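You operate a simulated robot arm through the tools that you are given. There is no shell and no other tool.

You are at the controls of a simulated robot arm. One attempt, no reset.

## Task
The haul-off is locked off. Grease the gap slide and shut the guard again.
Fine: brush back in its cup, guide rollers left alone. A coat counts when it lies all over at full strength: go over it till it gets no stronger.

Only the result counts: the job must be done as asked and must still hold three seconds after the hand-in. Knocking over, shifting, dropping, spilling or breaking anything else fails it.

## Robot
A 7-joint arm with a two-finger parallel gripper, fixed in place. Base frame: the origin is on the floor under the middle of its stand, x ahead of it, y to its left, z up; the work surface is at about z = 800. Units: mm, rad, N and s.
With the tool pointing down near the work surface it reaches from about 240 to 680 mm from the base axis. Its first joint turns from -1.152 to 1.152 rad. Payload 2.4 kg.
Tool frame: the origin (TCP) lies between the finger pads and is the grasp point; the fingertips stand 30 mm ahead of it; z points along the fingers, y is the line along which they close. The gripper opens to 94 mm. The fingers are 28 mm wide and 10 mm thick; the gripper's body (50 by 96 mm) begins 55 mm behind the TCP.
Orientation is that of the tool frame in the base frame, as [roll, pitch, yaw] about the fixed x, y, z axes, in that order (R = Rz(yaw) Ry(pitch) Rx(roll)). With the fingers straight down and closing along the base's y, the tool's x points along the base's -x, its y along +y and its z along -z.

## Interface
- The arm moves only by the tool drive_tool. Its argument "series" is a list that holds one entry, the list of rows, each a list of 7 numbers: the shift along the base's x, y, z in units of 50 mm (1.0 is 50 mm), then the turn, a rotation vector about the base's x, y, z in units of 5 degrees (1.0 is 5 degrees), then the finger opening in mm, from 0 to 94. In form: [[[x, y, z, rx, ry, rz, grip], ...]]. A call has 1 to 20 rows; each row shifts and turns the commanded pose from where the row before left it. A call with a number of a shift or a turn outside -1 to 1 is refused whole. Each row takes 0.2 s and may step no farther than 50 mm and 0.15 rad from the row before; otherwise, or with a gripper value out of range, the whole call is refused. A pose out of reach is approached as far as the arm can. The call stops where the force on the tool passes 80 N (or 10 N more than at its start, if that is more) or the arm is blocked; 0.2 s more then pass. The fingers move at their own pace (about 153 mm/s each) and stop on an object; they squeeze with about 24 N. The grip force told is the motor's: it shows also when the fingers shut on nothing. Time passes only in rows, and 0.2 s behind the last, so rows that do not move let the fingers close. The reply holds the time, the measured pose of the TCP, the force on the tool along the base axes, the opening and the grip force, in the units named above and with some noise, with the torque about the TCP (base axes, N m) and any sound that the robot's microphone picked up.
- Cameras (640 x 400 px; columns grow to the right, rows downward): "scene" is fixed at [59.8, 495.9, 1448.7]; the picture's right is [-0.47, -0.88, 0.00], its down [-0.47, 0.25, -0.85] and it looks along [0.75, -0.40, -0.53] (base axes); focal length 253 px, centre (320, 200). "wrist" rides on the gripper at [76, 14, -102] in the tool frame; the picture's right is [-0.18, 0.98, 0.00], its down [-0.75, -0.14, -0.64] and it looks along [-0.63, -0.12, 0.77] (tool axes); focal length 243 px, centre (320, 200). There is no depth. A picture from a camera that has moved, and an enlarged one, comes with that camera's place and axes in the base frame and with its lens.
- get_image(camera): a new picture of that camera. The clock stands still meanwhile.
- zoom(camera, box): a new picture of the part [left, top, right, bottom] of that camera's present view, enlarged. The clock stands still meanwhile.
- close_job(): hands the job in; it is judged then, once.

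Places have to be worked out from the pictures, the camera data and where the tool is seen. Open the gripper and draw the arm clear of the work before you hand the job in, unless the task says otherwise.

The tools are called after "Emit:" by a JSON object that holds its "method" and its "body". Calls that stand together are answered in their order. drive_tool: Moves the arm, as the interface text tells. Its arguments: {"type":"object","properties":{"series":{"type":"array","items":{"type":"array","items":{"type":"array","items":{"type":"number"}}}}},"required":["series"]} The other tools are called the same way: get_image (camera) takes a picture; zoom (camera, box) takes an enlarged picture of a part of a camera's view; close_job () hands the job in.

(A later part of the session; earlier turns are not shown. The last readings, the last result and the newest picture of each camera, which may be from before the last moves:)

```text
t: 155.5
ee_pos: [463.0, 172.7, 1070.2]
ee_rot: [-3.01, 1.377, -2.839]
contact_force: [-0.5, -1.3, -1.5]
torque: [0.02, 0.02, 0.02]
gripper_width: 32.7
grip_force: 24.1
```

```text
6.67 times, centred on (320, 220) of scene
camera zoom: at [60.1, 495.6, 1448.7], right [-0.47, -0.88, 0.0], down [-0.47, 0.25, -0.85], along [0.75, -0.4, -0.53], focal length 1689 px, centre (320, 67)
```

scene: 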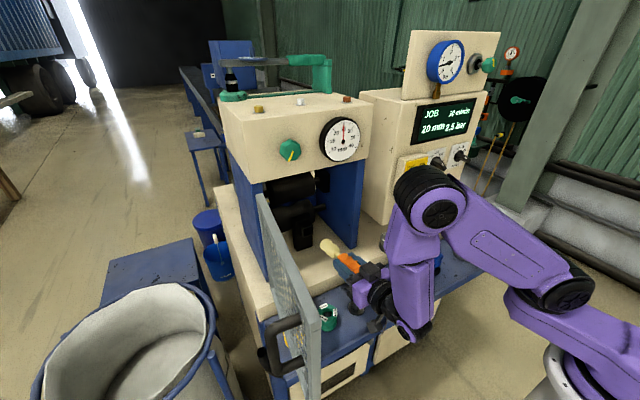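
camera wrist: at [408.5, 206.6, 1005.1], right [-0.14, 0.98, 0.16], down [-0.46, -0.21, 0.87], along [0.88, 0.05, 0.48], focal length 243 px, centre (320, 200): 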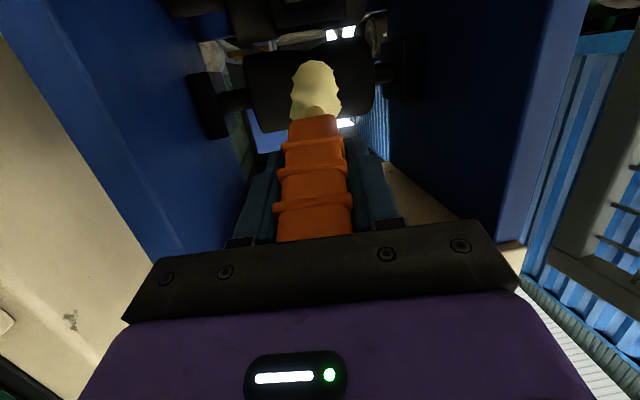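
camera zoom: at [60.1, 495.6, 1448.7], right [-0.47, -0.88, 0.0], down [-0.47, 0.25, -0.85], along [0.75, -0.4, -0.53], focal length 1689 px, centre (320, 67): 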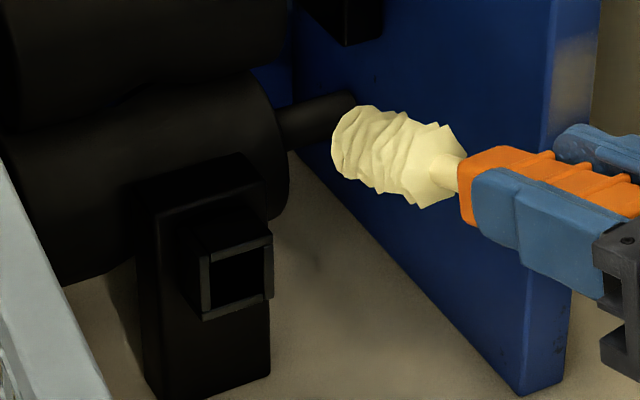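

Nothing there either. The left wall's inner side is the one area I haven't seen properly; I turn the hand toward it and look.

Emit:
{"method": "drive_tool", "body": {"series": [[[0, -0.1, -0.05, 0, 0, 0.9, 0], [0, -0.1, -0.05, 0, 0, 0.9, 0], [0, -0.1, -0.05, 0, 0, 0.9, 0], [0, -0.1, -0.05, 0, 0, 0.9, 0], [0, -0.1, -0.05, 0, 0, 0.9, 0], [0, -0.1, -0.05, 0, 0, 0.9, 0], [0, 0, 0, 0, 0, 0, 0]]]}}

Emit:
{"method": "get_image", "body": {"camera": "wrist"}}

Emit:
{"method": "zoom", "body": {"camera": "wrist", "box": [180, 0, 340, 140]}}

Emit:
{"method": "zoom", "body": {"camera": "wrist", "box": [320, 0, 520, 180]}}

```text
t: 157.1
ee_pos: [461.5, 146.0, 1057.4]
ee_rot: [-3.019, 1.378, -2.366]
contact_force: [-0.7, 0.7, -0.4]
torque: [-0.03, -0.03, -0.03]
gripper_width: 32.7
grip_force: 24.4
```

```text
taken
camera wrist: at [359.0, 85.8, 1001.8], right [-0.57, 0.81, 0.16], down [-0.31, -0.39, 0.86], along [0.76, 0.45, 0.48], focal length 243 px, centre (320, 200)
```

wrist: 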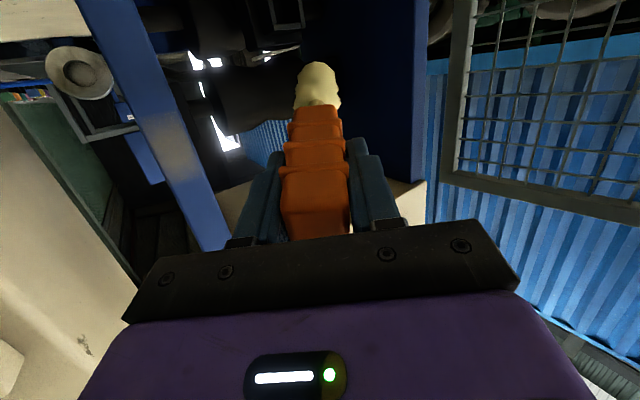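

```text
2.86 times, centred on (260, 70) of wrist
camera zoom: at [359.0, 85.8, 1001.8], right [-0.57, 0.81, 0.16], down [-0.31, -0.39, 0.86], along [0.76, 0.45, 0.48], focal length 693 px, centre (491, 571)
```

zoom: 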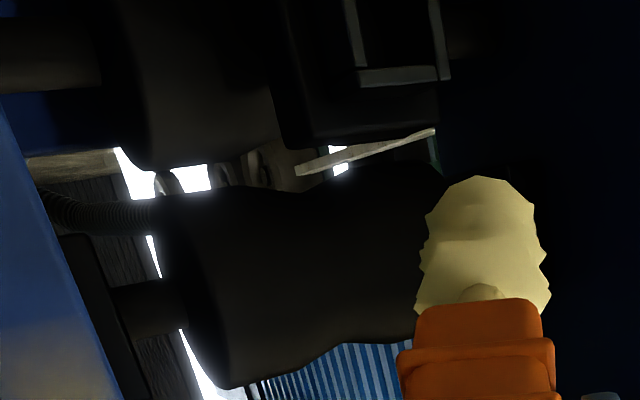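

```text
2.22 times, centred on (420, 90) of wrist
camera zoom: at [359.0, 85.8, 1001.8], right [-0.57, 0.81, 0.16], down [-0.31, -0.39, 0.86], along [0.76, 0.45, 0.48], focal length 539 px, centre (98, 444)
```

zoom: 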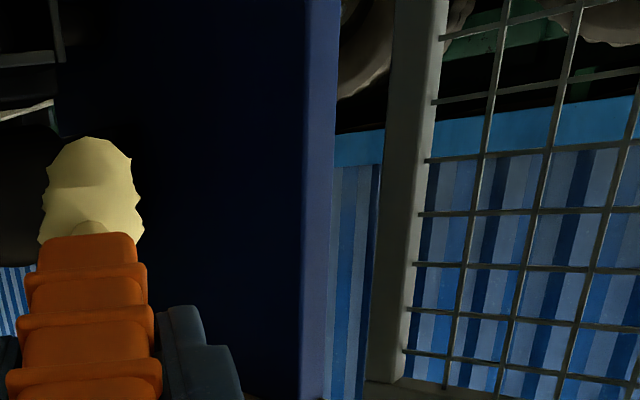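

There's a new pale patch on the right wall near its front edge that wasn't there before. I zoom in on it from both cameras.

Emit:
{"method": "zoom", "body": {"camera": "wrist", "box": [110, 60, 260, 250]}}

Emit:
{"method": "zoom", "body": {"camera": "scene", "box": [320, 160, 400, 260]}}

Emit:
{"method": "get_image", "body": {"camera": "scene"}}

```text
2.11 times, centred on (185, 155) of wrist
camera zoom: at [359.0, 85.8, 1001.8], right [-0.57, 0.81, 0.16], down [-0.31, -0.39, 0.86], along [0.76, 0.45, 0.48], focal length 511 px, centre (604, 295)
```

zoom: 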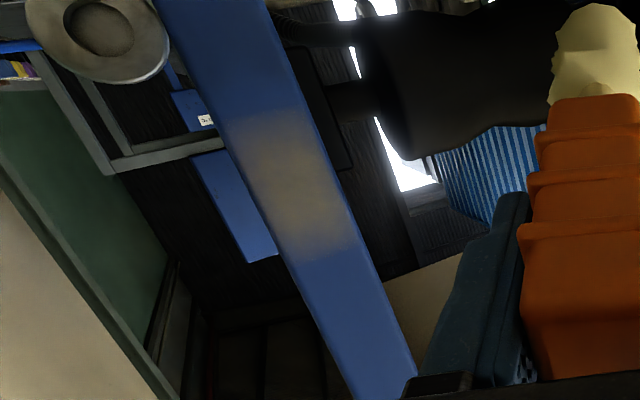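

```text
4.00 times, centred on (360, 210) of scene
camera zoom: at [59.8, 495.8, 1448.7], right [-0.47, -0.88, 0.0], down [-0.47, 0.25, -0.85], along [0.75, -0.4, -0.53], focal length 1014 px, centre (160, 160)
```

zoom: 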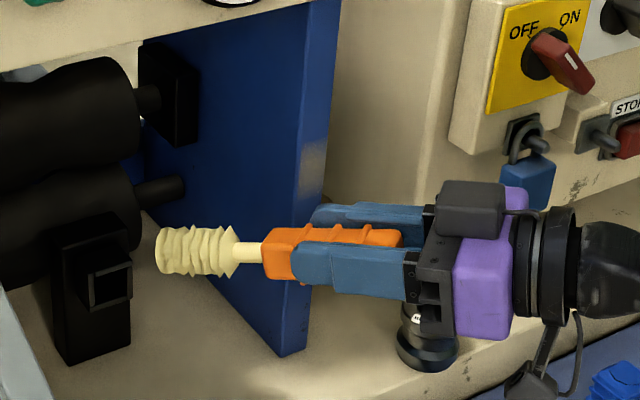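

```text
taken
```

scene: 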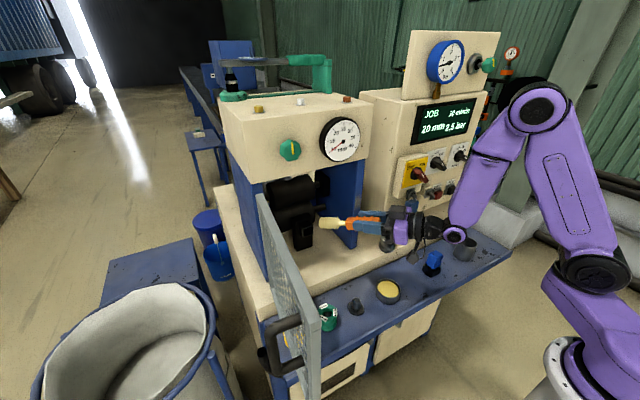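

That pale, soft-edged film lies across the right wall's front edge strip at z≈1040, and looks like a coat at partial strength. I zoom in hard to see its extent.

Emit:
{"method": "zoom", "body": {"camera": "wrist", "box": [130, 100, 220, 200]}}

Emit:
{"method": "zoom", "body": {"camera": "scene", "box": [345, 170, 375, 240]}}

Emit:
{"method": "zoom", "body": {"camera": "scene", "box": [350, 190, 370, 215]}}

```text
4.00 times, centred on (175, 150) of wrist
camera zoom: at [359.0, 85.8, 1001.8], right [-0.57, 0.81, 0.16], down [-0.31, -0.39, 0.86], along [0.76, 0.45, 0.48], focal length 970 px, centre (900, 400)
```

zoom: 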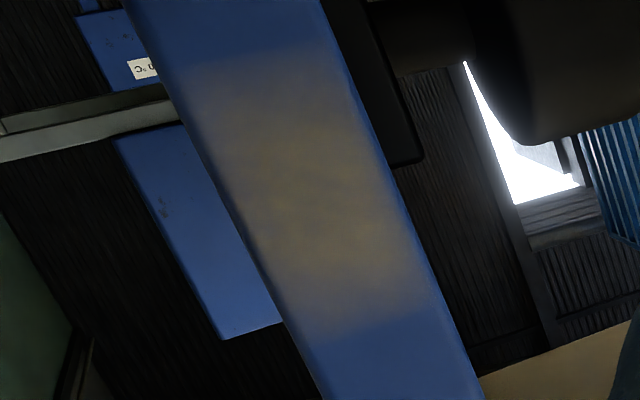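

```text
5.71 times, centred on (360, 205) of scene
camera zoom: at [59.8, 495.8, 1448.7], right [-0.47, -0.88, 0.0], down [-0.47, 0.25, -0.85], along [0.75, -0.4, -0.53], focal length 1448 px, centre (91, 171)
```

zoom: 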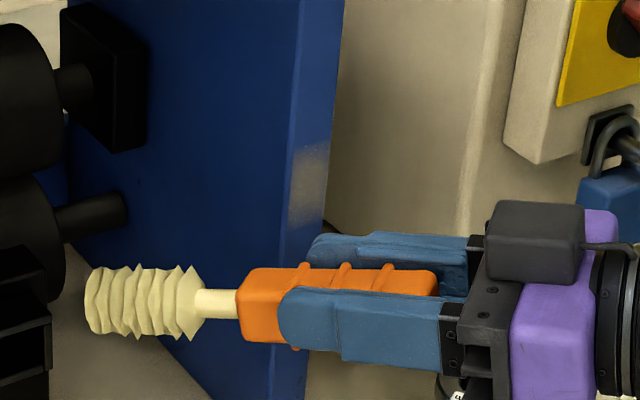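

```text
16.00 times, centred on (360, 202) of scene
camera zoom: at [59.8, 495.8, 1448.7], right [-0.47, -0.88, 0.0], down [-0.47, 0.25, -0.85], along [0.75, -0.4, -0.53], focal length 4054 px, centre (-320, 160)
```

zoom: 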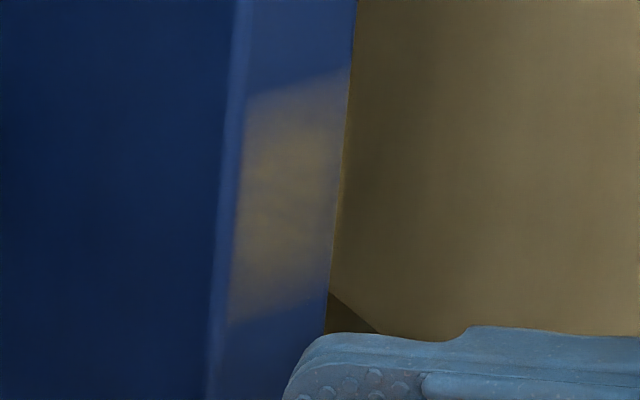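

It is clearly a thin coat on a defined rectangle of that edge strip (about 18 × 50 mm). I don't see how my brush touched it, so I hold still a moment and compare.

Emit:
{"method": "drive_tool", "body": {"series": [[[0, 0, 0, 0, 0, 0, 0], [0, 0, 0, 0, 0, 0, 0], [0, 0, 0, 0, 0, 0, 0]]]}}

Emit:
{"method": "zoom", "body": {"camera": "scene", "box": [350, 190, 370, 215]}}

Emit:
{"method": "zoom", "body": {"camera": "wrist", "box": [70, 0, 270, 250]}}

```text
t: 157.9
ee_pos: [461.7, 146.3, 1055.9]
ee_rot: [-3.018, 1.379, -2.369]
contact_force: [-0.1, 0.2, -1.0]
torque: [-0.03, 0.0, 0.02]
gripper_width: 32.5
grip_force: 23.7
```

```text
16.00 times, centred on (360, 202) of scene
camera zoom: at [59.8, 495.9, 1448.7], right [-0.47, -0.88, 0.0], down [-0.47, 0.25, -0.85], along [0.75, -0.4, -0.53], focal length 4054 px, centre (-320, 160)
```

zoom: 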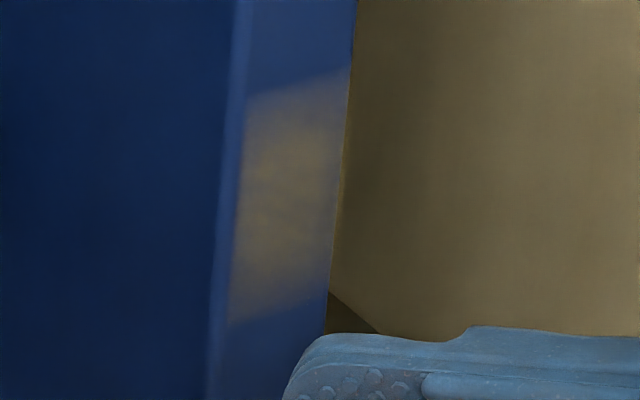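

```text
1.60 times, centred on (170, 125) of wrist
camera zoom: at [359.0, 85.9, 1001.8], right [-0.57, 0.81, 0.16], down [-0.31, -0.39, 0.87], along [0.76, 0.44, 0.48], focal length 388 px, centre (560, 320)
```

zoom: 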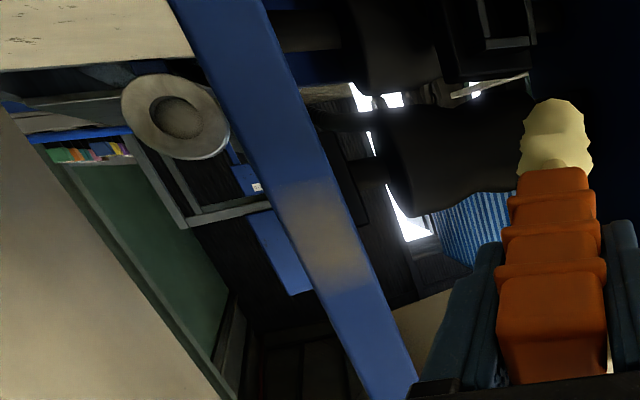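

The film stays put. It sits on the right wall's front strip, x≈572, y 83–105, z 1016–1067, exactly the part the closed guard's frame covers. I test it directly: bring the brush squarely in front of it.

Emit:
{"method": "drive_tool", "body": {"series": [[[-0.08, -0.118, 0.075, 0, 0, -1, 0], [-0.08, -0.118, 0.075, 0, 0, -1, 0], [-0.08, -0.118, 0.075, 0, 0, -1, 0], [-0.08, -0.118, 0.075, 0, 0, -1, 0], [-0.08, -0.118, 0.075, 0, 0, -1, 0], [-0.08, -0.118, 0.075, 0, 0, -1, 0], [-0.08, -0.118, 0.075, 0, 0, -1, 0], [-0.08, -0.118, 0.075, 0, 0, -1, 0], [0, 0, 0, 0, 0, 0, 0]]]}}

Emit:
{"method": "get_image", "body": {"camera": "wrist"}}

Emit:
{"method": "zoom", "body": {"camera": "scene", "box": [330, 160, 420, 240]}}

```text
t: 159.9
ee_pos: [429.6, 99.3, 1088.3]
ee_rot: [-3.018, 1.378, -3.067]
contact_force: [0.4, -0.7, -0.7]
torque: [0.0, 0.02, 0.01]
gripper_width: 32.7
grip_force: 24.0
```

```text
taken
camera wrist: at [312.5, 117.1, 1032.9], right [0.08, 0.98, 0.16], down [-0.49, -0.1, 0.87], along [0.87, -0.15, 0.48], focal length 243 px, centre (320, 200)
```

wrist: 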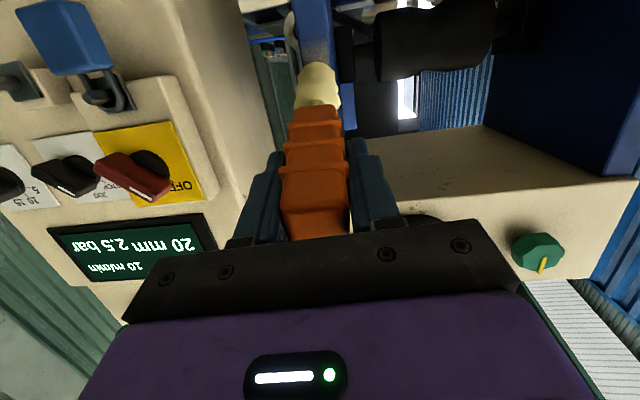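

```text
5.00 times, centred on (375, 200) of scene
camera zoom: at [59.8, 495.9, 1448.7], right [-0.47, -0.88, 0.0], down [-0.47, 0.25, -0.85], along [0.75, -0.4, -0.53], focal length 1267 px, centre (45, 200)
```

zoom: 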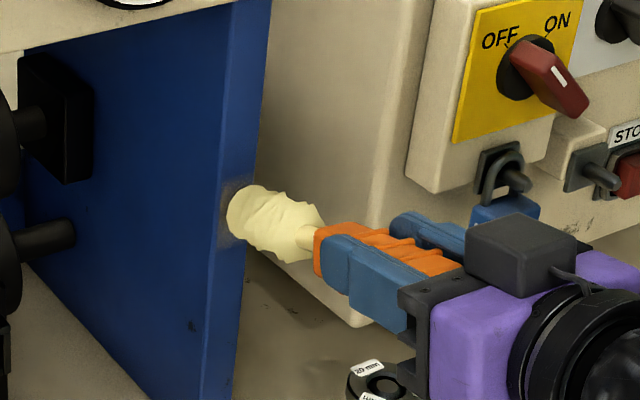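

The brush faces the patch squarely. I advance until light contact and make one vertical stroke, then look whether it gets stronger.

Emit:
{"method": "drive_tool", "body": {"series": [[[0.25, 0, 0, 0, 0, 0, 0], [0.2, 0, 0, 0, 0, 0, 0], [0.12, 0, 0, 0, 0, 0, 0], [0.08, 0, 0, 0, 0, 0, 0], [0, 0, 0, 0, 0, 0, 0]]]}}

Emit:
{"method": "zoom", "body": {"camera": "scene", "box": [340, 170, 390, 230]}}

```text
t: 161.1
ee_pos: [460.1, 99.5, 1088.2]
ee_rot: [-3.007, 1.376, -3.054]
contact_force: [-48.1, -2.5, 8.1]
torque: [-0.12, 0.83, -0.53]
gripper_width: 32.4
grip_force: 24.3
```

```text
6.67 times, centred on (365, 200) of scene
camera zoom: at [58.1, 495.7, 1448.8], right [-0.47, -0.88, 0.0], down [-0.47, 0.25, -0.85], along [0.75, -0.4, -0.53], focal length 1689 px, centre (20, 200)
```

zoom: 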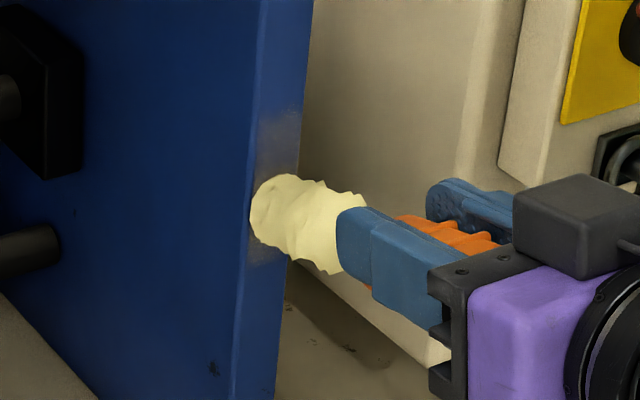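

Firm contact (48 N, a bit much). I ease off and stroke up and down over the strip, then withdraw slightly to compare.

Emit:
{"method": "drive_tool", "body": {"series": [[[-0.06, 0, 0, 0, 0, 0, 0], [0, 0, 0.15, 0, 0, 0, 0], [0, 0, 0.15, 0, 0, 0, 0], [0, 0, -0.15, 0, 0, 0, 0], [0, 0, -0.15, 0, 0, 0, 0], [0, 0, -0.15, 0, 0, 0, 0], [0, 0, -0.15, 0, 0, 0, 0], [0, 0, 0.15, 0, 0, 0, 0], [0, 0, 0.15, 0, 0, 0, 0]]]}}

Emit:
{"method": "drive_tool", "body": {"series": [[[-0.3, 0, 0, 0, 0, 0, 0], [-0.5, 0.05, 0, 0, 0, 0, 0], [-0.4, 0.05, 0, 0, 0, 0, 0], [0, 0, 0, 0, 0, 0, 0]]]}}

Emit:
{"method": "zoom", "body": {"camera": "scene", "box": [340, 170, 390, 230]}}

Emit:
{"method": "zoom", "body": {"camera": "scene", "box": [350, 185, 370, 220]}}

```text
t: 163.1
ee_pos: [457.4, 98.9, 1088.7]
ee_rot: [-3.016, 1.377, -3.064]
contact_force: [0.4, 0.6, -1.8]
torque: [0.04, 0.05, 0.01]
gripper_width: 32.4
grip_force: 24.3
```

```text
t: 164.1
ee_pos: [397.0, 105.2, 1087.4]
ee_rot: [-3.017, 1.378, -3.065]
contact_force: [0.3, 0.0, 0.4]
torque: [-0.01, 0.03, -0.01]
gripper_width: 32.4
grip_force: 24.0
```

```text
6.67 times, centred on (365, 200) of scene
camera zoom: at [59.8, 495.9, 1448.7], right [-0.47, -0.88, 0.0], down [-0.47, 0.25, -0.85], along [0.75, -0.4, -0.53], focal length 1689 px, centre (20, 200)
```

zoom: 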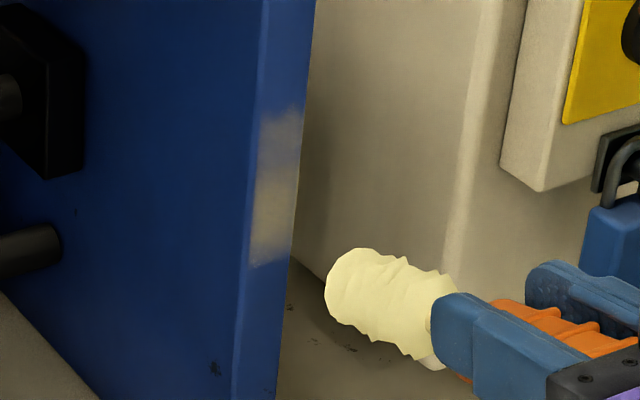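

```text
11.43 times, centred on (360, 202) of scene
camera zoom: at [59.8, 495.9, 1448.7], right [-0.47, -0.88, 0.0], down [-0.47, 0.25, -0.85], along [0.75, -0.4, -0.53], focal length 2896 px, centre (-137, 171)
```

zoom: 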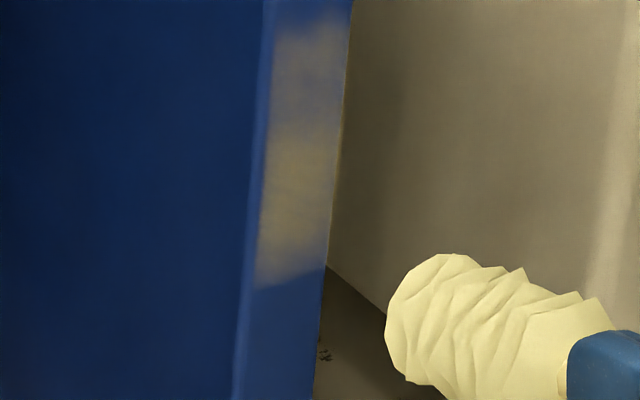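

It got stronger and grew upward, with a sharp lower border at z≈1016. So this strip on the right wall's front edge is the greasing face. I come back on lightly and stroke upward to find its upper end.

Emit:
{"method": "drive_tool", "body": {"series": [[[0.5, -0.06, 0, 0, 0, 0, 0], [0.5, -0.06, 0, 0, 0, 0, 0], [0.21, 0, 0, 0, 0, 0, 0], [0.035, 0, 0, 0, 0, 0, 0], [0, 0, 0, 0, 0, 0, 0]]]}}

Emit:
{"method": "drive_tool", "body": {"series": [[[0, 0, 0.15, 0, 0, 0, 0], [0, 0, 0.15, 0, 0, 0, 0], [0, 0, 0.15, 0, 0, 0, 0], [0, 0, 0.15, 0, 0, 0, 0], [0, 0, 0.15, 0, 0, 0, 0], [0, 0, 0.15, 0, 0, 0, 0], [0, 0, 0.15, 0, 0, 0, 0], [0, 0, 0.15, 0, 0, 0, 0]]]}}

Emit:
{"method": "zoom", "body": {"camera": "scene", "box": [335, 150, 385, 220]}}

```text
t: 165.3
ee_pos: [459.7, 99.5, 1088.4]
ee_rot: [-3.014, 1.377, -3.06]
contact_force: [-27.7, 0.0, 5.5]
torque: [-0.05, 0.35, -0.14]
gripper_width: 32.5
grip_force: 23.9
```

```text
t: 167.1
ee_pos: [460.2, 97.7, 1148.8]
ee_rot: [-3.017, 1.38, -3.068]
contact_force: [-7.3, 0.7, -1.7]
torque: [-0.03, 0.49, -0.01]
gripper_width: 32.7
grip_force: 24.1
```

```text
5.71 times, centred on (360, 185) of scene
camera zoom: at [59.6, 495.9, 1448.7], right [-0.47, -0.88, 0.0], down [-0.47, 0.25, -0.85], along [0.75, -0.4, -0.53], focal length 1448 px, centre (91, 286)
```

zoom: 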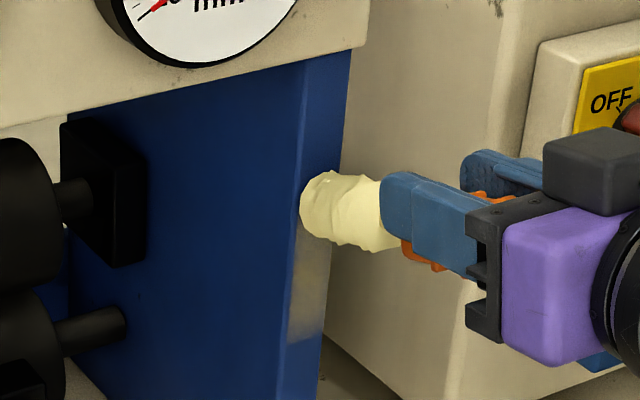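

The coat follows the brush up. I continue upward toward the top of the strip, then back down, and look.

Emit:
{"method": "drive_tool", "body": {"series": [[[0, 0, 0.15, 0, 0, 0, 0], [0, 0, 0.15, 0, 0, 0, 0], [0, 0, 0.15, 0, 0, 0, 0], [0, 0, 0.15, 0, 0, 0, 0], [0, 0, 0.15, 0, 0, 0, 0], [0, 0, 0.15, 0, 0, 0, 0], [-0.3, 0, 0, 0, 0, 0, 0], [-0.5, 0.05, -0.1, 0, 0, 0, 0], [0, 0, 0, 0, 0, 0, 0]]]}}

Emit:
{"method": "zoom", "body": {"camera": "scene", "box": [335, 150, 385, 220]}}

Emit:
{"method": "zoom", "body": {"camera": "scene", "box": [348, 160, 378, 215]}}

```text
t: 169.1
ee_pos: [420.5, 100.1, 1187.7]
ee_rot: [-3.017, 1.378, -3.065]
contact_force: [-0.3, -0.5, -1.1]
torque: [-0.03, 0.0, -0.02]
gripper_width: 32.5
grip_force: 24.1
```

```text
5.71 times, centred on (360, 185) of scene
camera zoom: at [59.8, 495.9, 1448.7], right [-0.47, -0.88, 0.0], down [-0.47, 0.25, -0.85], along [0.75, -0.4, -0.53], focal length 1448 px, centre (91, 286)
```

zoom: 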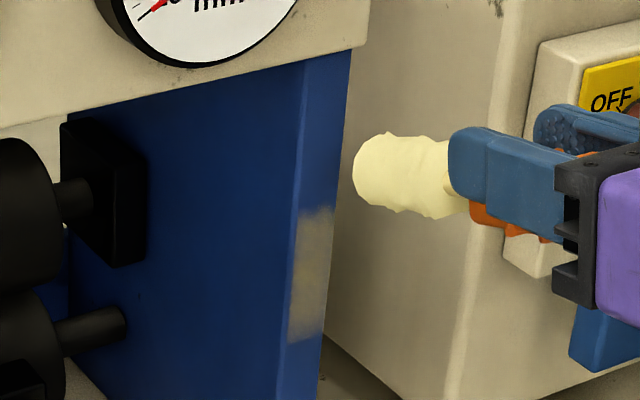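

```text
7.27 times, centred on (363, 188) of scene
camera zoom: at [59.8, 495.9, 1448.7], right [-0.47, -0.88, 0.0], down [-0.47, 0.25, -0.85], along [0.75, -0.4, -0.53], focal length 1843 px, centre (7, 291)
```

zoom: 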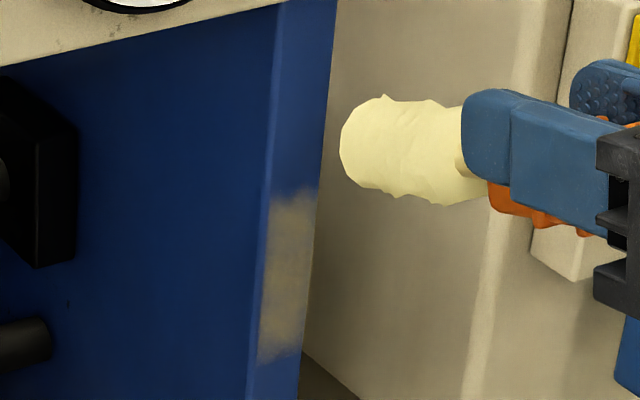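

Now the face is clear: z≈1016–1093, y≈83–105, coated patchily. I go over it with repeated full-length strokes at light pressure.

Emit:
{"method": "drive_tool", "body": {"series": [[[0.4, -0.02, -0.35, 0, 0, 0, 0], [0.37, 0, -0.3, 0, 0, 0, 0], [0.02, 0, -0.2, 0, 0, 0, 0], [0, 0, -0.2, 0, 0, 0, 0], [0, 0, -0.2, 0, 0, 0, 0], [0, 0, -0.2, 0, 0, 0, 0], [0, 0, -0.2, 0, 0, 0, 0], [0, 0, -0.2, 0, 0, 0, 0], [0, 0, -0.2, 0, 0, 0, 0], [0, 0, -0.2, 0, 0, 0, 0], [0, 0, -0.2, 0, 0, 0, 0], [0, 0, -0.2, 0, 0, 0, 0]]]}}

Emit:
{"method": "drive_tool", "body": {"series": [[[0, 0, 0.2, 0, 0, 0, 0], [0, 0, 0.2, 0, 0, 0, 0], [0, 0, 0.2, 0, 0, 0, 0], [0, 0, 0.2, 0, 0, 0, 0], [0, 0, 0.2, 0, 0, 0, 0], [0, 0, 0.2, 0, 0, 0, 0], [0, 0, 0.2, 0, 0, 0, 0], [0, 0, 0.2, 0, 0, 0, 0], [0, 0, 0.2, 0, 0, 0, 0], [0, 0, 0.2, 0, 0, 0, 0]]]}}

Emit:
{"method": "zoom", "body": {"camera": "scene", "box": [348, 160, 378, 215]}}

```text
t: 171.7
ee_pos: [460.1, 99.3, 1056.1]
ee_rot: [-3.017, 1.378, -3.064]
contact_force: [-10.6, -0.6, 1.9]
torque: [-0.03, 0.14, -0.07]
gripper_width: 32.5
grip_force: 24.1
```

```text
t: 173.9
ee_pos: [459.7, 99.0, 1156.5]
ee_rot: [-3.022, 1.378, -3.07]
contact_force: [-0.6, 1.0, -0.8]
torque: [-0.01, 0.05, 0.03]
gripper_width: 32.6
grip_force: 23.6
```

```text
7.27 times, centred on (363, 188) of scene
camera zoom: at [59.8, 495.9, 1448.7], right [-0.47, -0.88, 0.0], down [-0.47, 0.25, -0.85], along [0.75, -0.4, -0.53], focal length 1843 px, centre (7, 291)
```

zoom: 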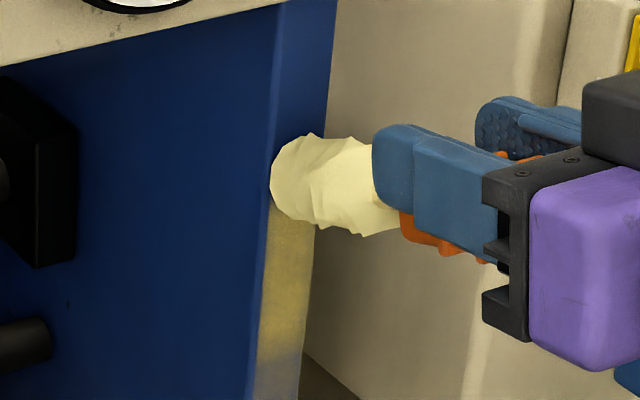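

The coat is getting yellower. Its lower end now looks longer too; I back off and view the whole strip.

Emit:
{"method": "drive_tool", "body": {"series": [[[-0.4, 0, 0, 0, 0, 0, 0], [-0.6, 0.05, 0, 0, 0, 0, 0], [0, 0, 0, 0, 0, 0, 0]]]}}

Emit:
{"method": "zoom", "body": {"camera": "scene", "box": [330, 155, 390, 255]}}

Emit:
{"method": "zoom", "body": {"camera": "scene", "box": [345, 180, 370, 225]}}

```text
t: 174.7
ee_pos: [411.0, 102.6, 1155.4]
ee_rot: [-3.015, 1.378, -3.066]
contact_force: [0.6, 1.0, 0.1]
torque: [-0.03, 0.0, 0.01]
gripper_width: 32.5
grip_force: 24.1
```

```text
4.00 times, centred on (360, 205) of scene
camera zoom: at [59.8, 495.9, 1448.7], right [-0.47, -0.88, 0.0], down [-0.47, 0.25, -0.85], along [0.75, -0.4, -0.53], focal length 1014 px, centre (160, 180)
```

zoom: 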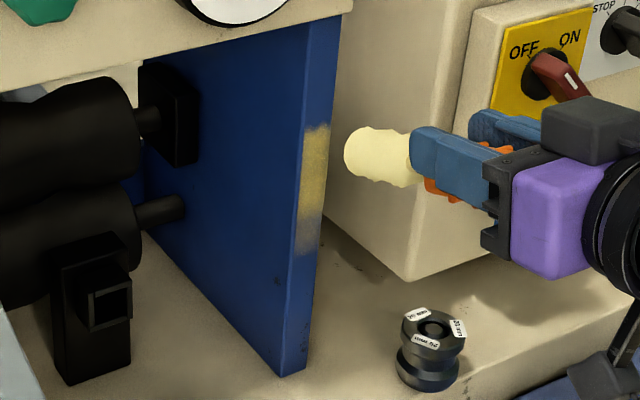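

```text
8.89 times, centred on (358, 202) of scene
camera zoom: at [59.8, 495.9, 1448.7], right [-0.47, -0.88, 0.0], down [-0.47, 0.25, -0.85], along [0.75, -0.4, -0.53], focal length 2252 px, centre (-13, 178)
```

zoom: 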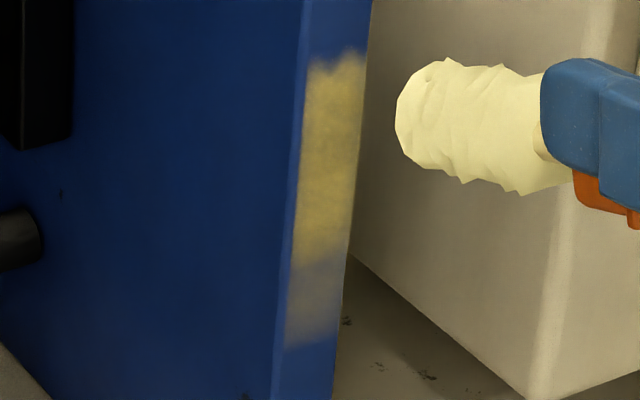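

The coat also extends wherever I brushed lower (now to z≈982), so I need its true limits. I make a test stroke further down the same strip and look.

Emit:
{"method": "drive_tool", "body": {"series": [[[0.4, -0.03, -0.9, 0, 0, 0, 0], [0.3, -0.02, -0.9, 0, 0, 0, 0], [0.27, 0, -0.3, 0, 0, 0, 0], [0.02, 0, -0.2, 0, 0, 0, 0], [0, 0, -0.2, 0, 0, 0, 0], [0, 0, -0.2, 0, 0, 0, 0], [0, 0, -0.2, 0, 0, 0, 0], [0, 0, -0.2, 0, 0, 0, 0], [0, 0, -0.2, 0, 0, 0, 0], [-0.4, 0, 0, 0, 0, 0, 0], [-0.6, 0.05, 0.3, 0, 0, 0, 0], [0, 0, 0, 0, 0, 0, 0]]]}}

Emit:
{"method": "zoom", "body": {"camera": "scene", "box": [330, 160, 390, 260]}}

Emit:
{"method": "zoom", "body": {"camera": "scene", "box": [343, 185, 371, 240]}}

```text
t: 177.3
ee_pos: [407.8, 103.6, 1005.3]
ee_rot: [-3.018, 1.378, -3.068]
contact_force: [1.0, 0.5, -1.0]
torque: [-0.03, 0.0, 0.0]
gripper_width: 32.5
grip_force: 23.7
```

```text
4.00 times, centred on (360, 210) of scene
camera zoom: at [59.8, 495.9, 1448.7], right [-0.47, -0.88, 0.0], down [-0.47, 0.25, -0.85], along [0.75, -0.4, -0.53], focal length 1014 px, centre (160, 160)
```

zoom: 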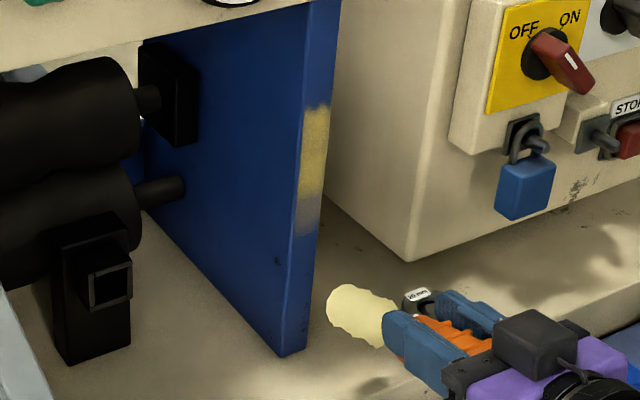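

```text
7.27 times, centred on (357, 212) of scene
camera zoom: at [59.8, 495.9, 1448.7], right [-0.47, -0.88, 0.0], down [-0.47, 0.25, -0.85], along [0.75, -0.4, -0.53], focal length 1843 px, centre (51, 109)
```

zoom: 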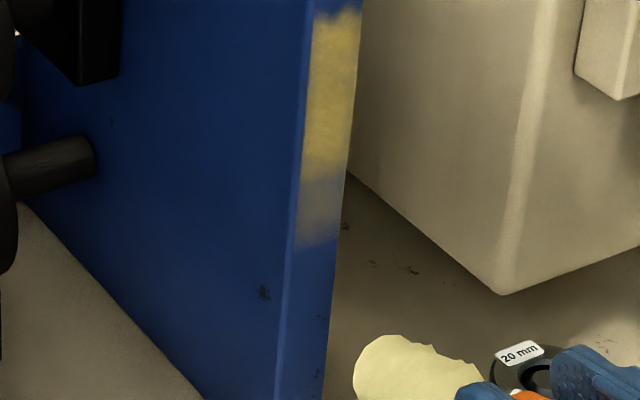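

The coat stops at z≈982 though I stroked lower, and at 1093 at the top. So the face is about 22 × 112 mm, z 982–1093. I now make full passes over it, up and down.

Emit:
{"method": "drive_tool", "body": {"series": [[[0.52, -0.04, 0.25, 0, 0, 0, 0], [0.48, -0.04, 0.25, 0, 0, 0, 0], [0.05, 0, 0, 0, 0, 0, 0], [0, 0, 0.2, 0, 0, 0, 0], [0, 0, 0.2, 0, 0, 0, 0], [0, 0, 0.2, 0, 0, 0, 0], [0, 0, 0.2, 0, 0, 0, 0], [0, 0, 0.2, 0, 0, 0, 0], [0, 0, 0.2, 0, 0, 0, 0], [0, 0, 0.2, 0, 0, 0, 0], [0, 0, 0.2, 0, 0, 0, 0], [0, 0, 0.2, 0, 0, 0, 0], [0, 0, 0.2, 0, 0, 0, 0], [0, 0, 0.2, 0, 0, 0, 0], [0, 0, 0.2, 0, 0, 0, 0]]]}}

Emit:
{"method": "drive_tool", "body": {"series": [[[0, -0.05, -0.2, 0, 0, 0, 0], [0, 0, -0.2, 0, 0, 0, 0], [0, 0, -0.2, 0, 0, 0, 0], [0, 0, -0.2, 0, 0, 0, 0], [0, 0, -0.2, 0, 0, 0, 0], [0, 0, -0.2, 0, 0, 0, 0], [0, 0, -0.2, 0, 0, 0, 0], [0, 0, -0.2, 0, 0, 0, 0], [0, 0, -0.2, 0, 0, 0, 0], [0, 0, -0.2, 0, 0, 0, 0], [0, 0, -0.2, 0, 0, 0, 0], [0, 0, -0.2, 0, 0, 0, 0]]]}}

Emit:
{"method": "drive_tool", "body": {"series": [[[0, 0.1, 0.2, 0, 0, 0, 0], [0, 0, 0.2, 0, 0, 0, 0], [0, 0, 0.2, 0, 0, 0, 0], [0, 0, 0.2, 0, 0, 0, 0], [0, 0, 0.2, 0, 0, 0, 0], [0, 0, 0.2, 0, 0, 0, 0], [0, 0, 0.2, 0, 0, 0, 0], [0, 0, 0.2, 0, 0, 0, 0], [0, 0, 0.2, 0, 0, 0, 0], [0, 0, 0.2, 0, 0, 0, 0], [0, 0, 0.2, 0, 0, 0, 0], [0, 0, 0.2, 0, 0, 0, 0]]]}}

Emit:
{"method": "zoom", "body": {"camera": "scene", "box": [330, 160, 390, 260]}}

```text
t: 180.5
ee_pos: [462.5, 97.7, 1151.0]
ee_rot: [-3.02, 1.379, -3.07]
contact_force: [-6.5, -0.4, -2.0]
torque: [0.01, 0.48, -0.04]
gripper_width: 32.3
grip_force: 23.8
```

```text
t: 183.1
ee_pos: [461.6, 95.3, 1029.6]
ee_rot: [-3.019, 1.38, -3.072]
contact_force: [-0.3, -0.7, -1.1]
torque: [0.06, -0.01, -0.03]
gripper_width: 32.5
grip_force: 24.3
```

```text
t: 185.7
ee_pos: [462.7, 100.6, 1152.7]
ee_rot: [-3.022, 1.381, -3.07]
contact_force: [-0.5, 0.0, -1.0]
torque: [0.0, -0.01, 0.0]
gripper_width: 32.4
grip_force: 23.6
```

```text
4.00 times, centred on (360, 210) of scene
camera zoom: at [59.8, 495.9, 1448.7], right [-0.47, -0.88, 0.0], down [-0.47, 0.25, -0.85], along [0.75, -0.4, -0.53], focal length 1014 px, centre (160, 160)
```

zoom: 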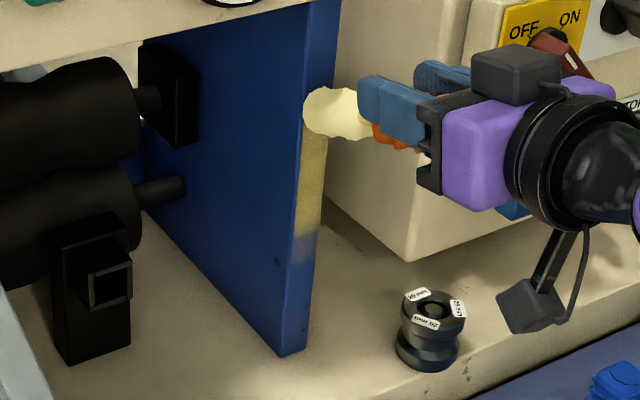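

The lower end moved again to z≈953, so earlier limits may just be lost contact. I test properly: fresh contact high on the strip (tip z≈1130) with a short stroke.

Emit:
{"method": "drive_tool", "body": {"series": [[[-0.3, 0, 0.2, 0, 0, 0, 0], [0, -0.02, 0.3, 0, 0, 0, 0], [0.3, 0, 0, 0, 0, 0, 0], [0.06, 0, 0, 0, 0, 0, 0], [0.06, 0, 0, 0, 0, 0, 0], [0, 0, 0, 0, 0, 0, 0]]]}}

Emit:
{"method": "drive_tool", "body": {"series": [[[0, 0, 0.12, 0, 0, 0, 0], [0, 0, 0.12, 0, 0, 0, 0], [0, 0, -0.12, 0, 0, 0, 0], [0, 0, -0.12, 0, 0, 0, 0]]]}}

Emit:
{"method": "drive_tool", "body": {"series": [[[-0.3, 0, 0, 0, 0, 0, 0], [-0.6, 0.05, -0.3, 0, 0, 0, 0], [0, 0, 0, 0, 0, 0, 0]]]}}

Emit:
{"method": "zoom", "body": {"camera": "scene", "box": [330, 150, 390, 250]}}

Emit:
{"method": "zoom", "body": {"camera": "scene", "box": [345, 165, 373, 230]}}

```text
t: 187.1
ee_pos: [465.3, 100.7, 1174.7]
ee_rot: [-3.013, 1.378, -3.055]
contact_force: [-72.3, -1.9, 18.5]
torque: [-0.16, 1.8, -0.65]
gripper_width: 32.7
grip_force: 24.1
```

```text
t: 188.1
ee_pos: [468.2, 99.8, 1175.7]
ee_rot: [-3.017, 1.379, -3.068]
contact_force: [-37.7, 0.6, 9.9]
torque: [-0.09, 1.23, -0.22]
gripper_width: 32.4
grip_force: 24.0
```

```text
t: 188.9
ee_pos: [423.9, 101.3, 1159.4]
ee_rot: [-3.018, 1.379, -3.068]
contact_force: [0.7, -0.4, -0.7]
torque: [-0.02, -0.01, 0.02]
gripper_width: 32.3
grip_force: 24.0
```

```text
4.00 times, centred on (360, 200) of scene
camera zoom: at [59.8, 495.9, 1448.7], right [-0.47, -0.88, 0.0], down [-0.47, 0.25, -0.85], along [0.75, -0.4, -0.53], focal length 1014 px, centre (160, 200)
```

zoom: 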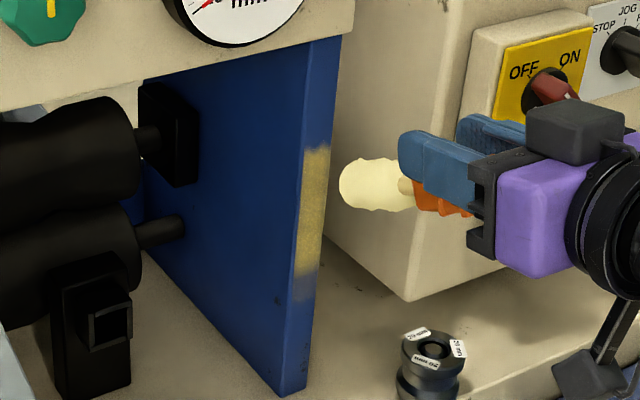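

```text
6.15 times, centred on (359, 198) of scene
camera zoom: at [59.8, 495.9, 1448.7], right [-0.47, -0.88, 0.0], down [-0.47, 0.25, -0.85], along [0.75, -0.4, -0.53], focal length 1559 px, centre (80, 215)
```

zoom: 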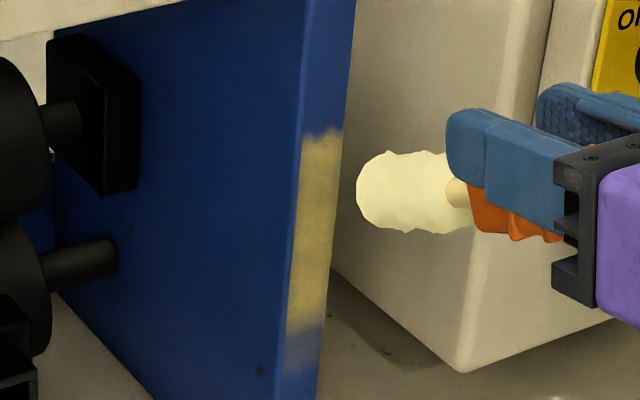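

Nothing sticks above z≈1092 even with firm contact, so that's the real top edge. Same check for the bottom: fresh contact with the tip near z≈935.

Emit:
{"method": "drive_tool", "body": {"series": [[[0, -0.02, -0.9, 0, 0, 0, 0], [0, 0, -0.9, 0, 0, 0, 0], [0, 0, -0.9, 0, 0, 0, 0], [0.3, 0, -0.8, 0, 0, 0, 0], [0.3, 0, 0, 0, 0, 0, 0], [0.2, 0, 0, 0, 0, 0, 0], [0.06, 0, 0, 0, 0, 0, 0], [0, 0, 0, 0, 0, 0, 0]]]}}

Emit:
{"method": "zoom", "body": {"camera": "scene", "box": [330, 170, 390, 260]}}

```text
t: 190.7
ee_pos: [465.6, 100.3, 986.0]
ee_rot: [-3.018, 1.375, -3.063]
contact_force: [0.1, -0.8, 0.4]
torque: [-0.01, -0.04, -0.02]
gripper_width: 32.4
grip_force: 23.9
```

```text
4.44 times, centred on (360, 215) of scene
camera zoom: at [59.8, 495.9, 1448.7], right [-0.47, -0.88, 0.0], down [-0.47, 0.25, -0.85], along [0.75, -0.4, -0.53], focal length 1126 px, centre (142, 133)
```

zoom: 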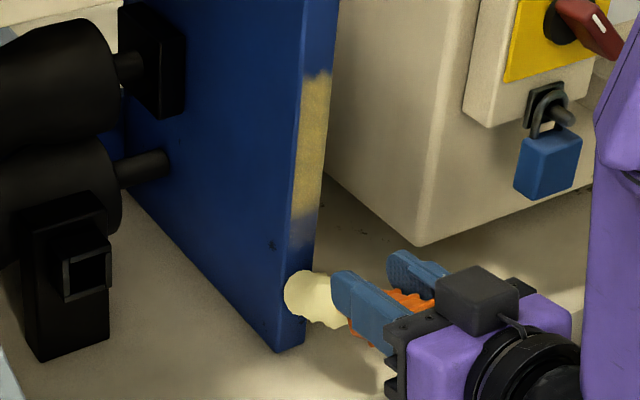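

No contact yet. I press a few millimetres more, stroke briefly and check whether the coat reaches down here.

Emit:
{"method": "drive_tool", "body": {"series": [[[0.06, 0, 0, 0, 0, 0, 0], [0.06, 0, 0, 0, 0, 0, 0], [0, 0, 0, 0, 0, 0, 0]]]}}

Emit:
{"method": "drive_tool", "body": {"series": [[[0, 0, 0.15, 0, 0, 0, 0], [0, 0, -0.15, 0, 0, 0, 0], [-0.4, 0, 0, 0, 0, 0, 0], [-0.6, 0.05, 0.2, 0, 0, 0, 0], [0, 0, 0, 0, 0, 0, 0]]]}}

Emit:
{"method": "zoom", "body": {"camera": "scene", "box": [330, 170, 390, 260]}}

Emit:
{"method": "zoom", "body": {"camera": "scene", "box": [343, 180, 371, 245]}}

```text
t: 191.5
ee_pos: [469.2, 101.6, 985.2]
ee_rot: [-3.0, 1.375, -3.046]
contact_force: [-49.5, 1.4, 15.6]
torque: [-0.02, 1.82, -0.25]
gripper_width: 32.4
grip_force: 23.3
```

```text
t: 192.7
ee_pos: [421.1, 103.1, 994.0]
ee_rot: [-3.021, 1.38, -3.068]
contact_force: [0.1, -0.2, -0.3]
torque: [-0.02, -0.03, 0.0]
gripper_width: 32.3
grip_force: 24.0
```

```text
4.44 times, centred on (360, 215) of scene
camera zoom: at [59.8, 495.9, 1448.7], right [-0.47, -0.88, 0.0], down [-0.47, 0.25, -0.85], along [0.75, -0.4, -0.53], focal length 1126 px, centre (142, 133)
```

zoom: 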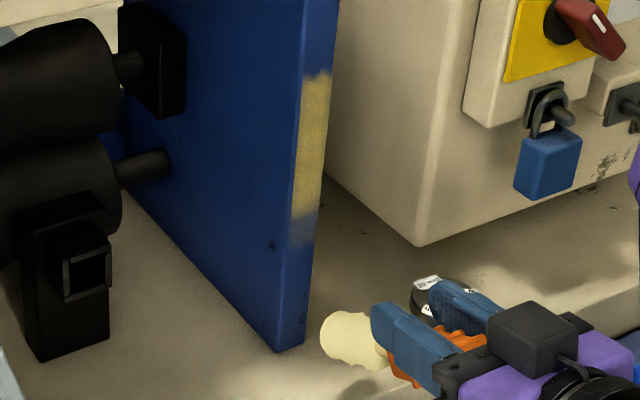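

```text
6.15 times, centred on (357, 212) of scene
camera zoom: at [59.8, 495.9, 1448.7], right [-0.47, -0.88, 0.0], down [-0.47, 0.25, -0.85], along [0.75, -0.4, -0.53], focal length 1559 px, centre (92, 123)
```

zoom: 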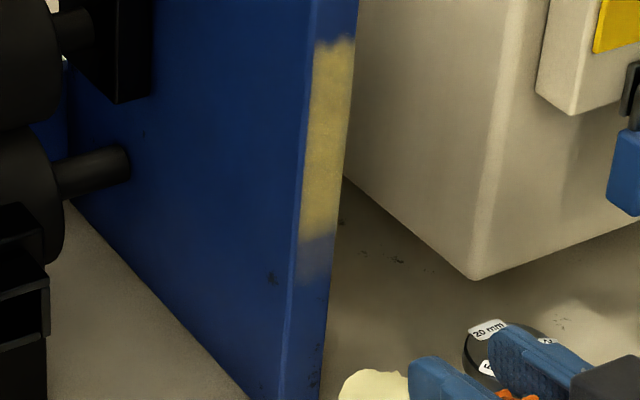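

So the face runs from about z 952 to 1092. Now I do long passes over its full length, keeping a light constant press.

Emit:
{"method": "drive_tool", "body": {"series": [[[0.5, -0.04, 0.05, 0, 0, 0, 0], [0.4, -0.02, 0, 0, 0, 0, 0], [0.06, 0, 0, 0, 0, 0, 0], [0, 0, 0.2, 0, 0, 0, 0], [0, 0, 0.2, 0, 0, 0, 0], [0, 0, 0.2, 0, 0, 0, 0], [0, 0, 0.2, 0, 0, 0, 0], [0, 0, 0.2, 0, 0, 0, 0], [0, 0, 0.2, 0, 0, 0, 0], [0, 0, 0.2, 0, 0, 0, 0], [0, 0, 0.2, 0, 0, 0, 0], [0, 0, 0.2, 0, 0, 0, 0], [0, 0, 0.2, 0, 0, 0, 0], [0, 0, 0.2, 0, 0, 0, 0], [0, 0, 0.2, 0, 0, 0, 0], [0, 0, 0.2, 0, 0, 0, 0], [0, 0, 0.2, 0, 0, 0, 0], [0, 0, 0.2, 0, 0, 0, 0], [0, 0, 0.2, 0, 0, 0, 0]]]}}

Emit:
{"method": "drive_tool", "body": {"series": [[[0.02, 0, -0.2, 0, 0, 0, 0], [0.02, 0, -0.2, 0, 0, 0, 0], [0, 0, -0.2, 0, 0, 0, 0], [0, 0, -0.2, 0, 0, 0, 0], [0, 0, -0.2, 0, 0, 0, 0], [0, 0, -0.2, 0, 0, 0, 0], [0, 0, -0.2, 0, 0, 0, 0], [0, 0, -0.2, 0, 0, 0, 0], [0, 0, -0.2, 0, 0, 0, 0], [0, 0, -0.2, 0, 0, 0, 0], [0, 0, -0.2, 0, 0, 0, 0], [0, 0, -0.2, 0, 0, 0, 0], [0, 0, -0.2, 0, 0, 0, 0], [0, 0, -0.2, 0, 0, 0, 0], [0, 0, -0.2, 0, 0, 0, 0]]]}}

Emit:
{"method": "zoom", "body": {"camera": "scene", "box": [330, 165, 390, 255]}}

```text
t: 196.7
ee_pos: [470.1, 100.4, 1158.3]
ee_rot: [-3.017, 1.377, -3.064]
contact_force: [-2.0, 0.8, -1.3]
torque: [0.03, 0.1, -0.02]
gripper_width: 32.6
grip_force: 23.9
```

```text
t: 199.9
ee_pos: [471.5, 100.5, 1006.7]
ee_rot: [-3.013, 1.377, -3.061]
contact_force: [-17.6, -1.1, 4.5]
torque: [-0.1, 0.92, -0.18]
gripper_width: 32.5
grip_force: 23.9
```

```text
4.44 times, centred on (360, 210) of scene
camera zoom: at [59.2, 495.8, 1448.7], right [-0.47, -0.88, 0.0], down [-0.47, 0.25, -0.85], along [0.75, -0.4, -0.53], focal length 1126 px, centre (142, 156)
```

zoom: 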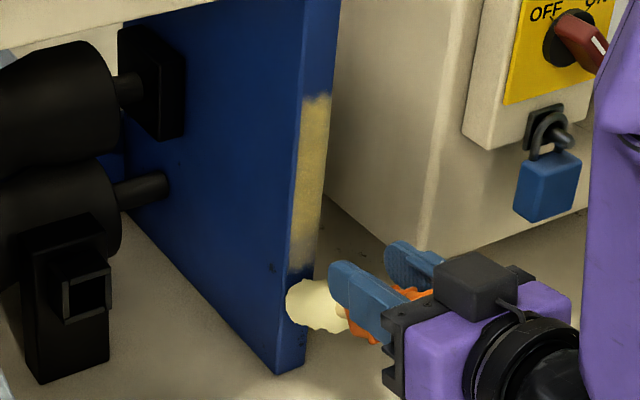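

It's building up along the whole length. I continue with two more up-and-down passes.

Emit:
{"method": "drive_tool", "body": {"series": [[[0, 0.06, 0.2, 0, 0, 0, 0], [0, 0, 0.2, 0, 0, 0, 0], [0, 0, 0.2, 0, 0, 0, 0], [0, 0, 0.2, 0, 0, 0, 0], [0, 0, 0.2, 0, 0, 0, 0], [0, 0, 0.2, 0, 0, 0, 0], [0, 0, 0.2, 0, 0, 0, 0], [0, 0, 0.2, 0, 0, 0, 0], [0.01, 0, 0.2, 0, 0, 0, 0], [0.01, 0, 0.2, 0, 0, 0, 0], [0.01, 0, 0.2, 0, 0, 0, 0], [0.01, 0, 0.2, 0, 0, 0, 0], [0.01, 0, 0.2, 0, 0, 0, 0], [0.01, 0, 0.2, 0, 0, 0, 0], [0.01, 0, 0.2, 0, 0, 0, 0]]]}}

Emit:
{"method": "drive_tool", "body": {"series": [[[0, -0.12, -0.2, 0, 0, 0, 0], [0, 0, -0.2, 0, 0, 0, 0], [0, 0, -0.2, 0, 0, 0, 0], [0, 0, -0.2, 0, 0, 0, 0], [0, 0, -0.2, 0, 0, 0, 0], [0, 0, -0.2, 0, 0, 0, 0], [0, 0, -0.2, 0, 0, 0, 0], [0, 0, -0.2, 0, 0, 0, 0], [0, 0, -0.2, 0, 0, 0, 0], [0, 0, -0.2, 0, 0, 0, 0], [0, 0, -0.2, 0, 0, 0, 0], [0, 0, -0.2, 0, 0, 0, 0], [0, 0, -0.2, 0, 0, 0, 0], [0, 0, -0.2, 0, 0, 0, 0], [0, 0, -0.2, 0, 0, 0, 0]]]}}

Emit:
{"method": "drive_tool", "body": {"series": [[[-0.3, 0.06, 0, 0, 0, 0, 0], [-0.6, 0.05, 0, 0, 0, 0, 0], [0, 0, 0, 0, 0, 0, 0]]]}}

Emit:
{"method": "zoom", "body": {"camera": "scene", "box": [330, 165, 390, 255]}}

Emit:
{"method": "zoom", "body": {"camera": "scene", "box": [343, 180, 371, 235]}}

```text
t: 203.1
ee_pos: [476.1, 103.2, 1158.5]
ee_rot: [-3.017, 1.378, -3.064]
contact_force: [-7.9, 0.3, -2.8]
torque: [0.04, 0.77, -0.04]
gripper_width: 32.4
grip_force: 24.0
```

```text
t: 206.3
ee_pos: [475.9, 99.0, 1008.7]
ee_rot: [-3.018, 1.378, -3.066]
contact_force: [0.3, 0.4, -1.1]
torque: [0.0, 0.0, 0.0]
gripper_width: 32.6
grip_force: 24.0
```

```text
t: 207.1
ee_pos: [430.3, 102.7, 1009.3]
ee_rot: [-3.018, 1.378, -3.065]
contact_force: [0.7, -0.1, -0.8]
torque: [0.04, 0.02, -0.02]
gripper_width: 32.6
grip_force: 24.2
```

```text
4.44 times, centred on (360, 210) of scene
camera zoom: at [59.8, 495.9, 1448.7], right [-0.47, -0.88, 0.0], down [-0.47, 0.25, -0.85], along [0.75, -0.4, -0.53], focal length 1126 px, centre (142, 156)
```

zoom: 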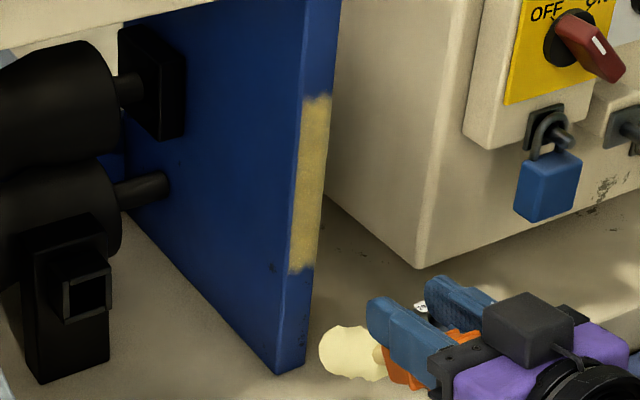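

```text
7.27 times, centred on (357, 208) of scene
camera zoom: at [59.8, 495.9, 1448.7], right [-0.47, -0.88, 0.0], down [-0.47, 0.25, -0.85], along [0.75, -0.4, -0.53], focal length 1843 px, centre (51, 146)
```

zoom: 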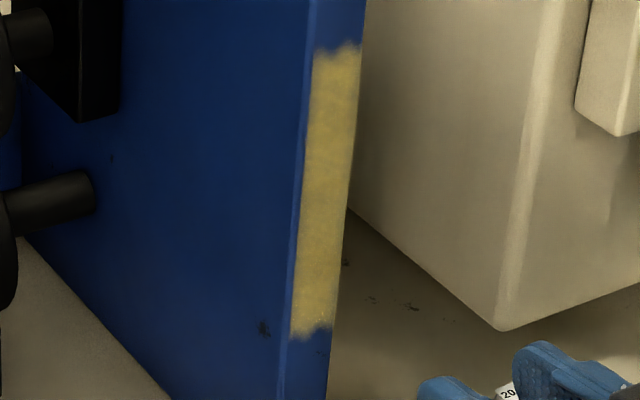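

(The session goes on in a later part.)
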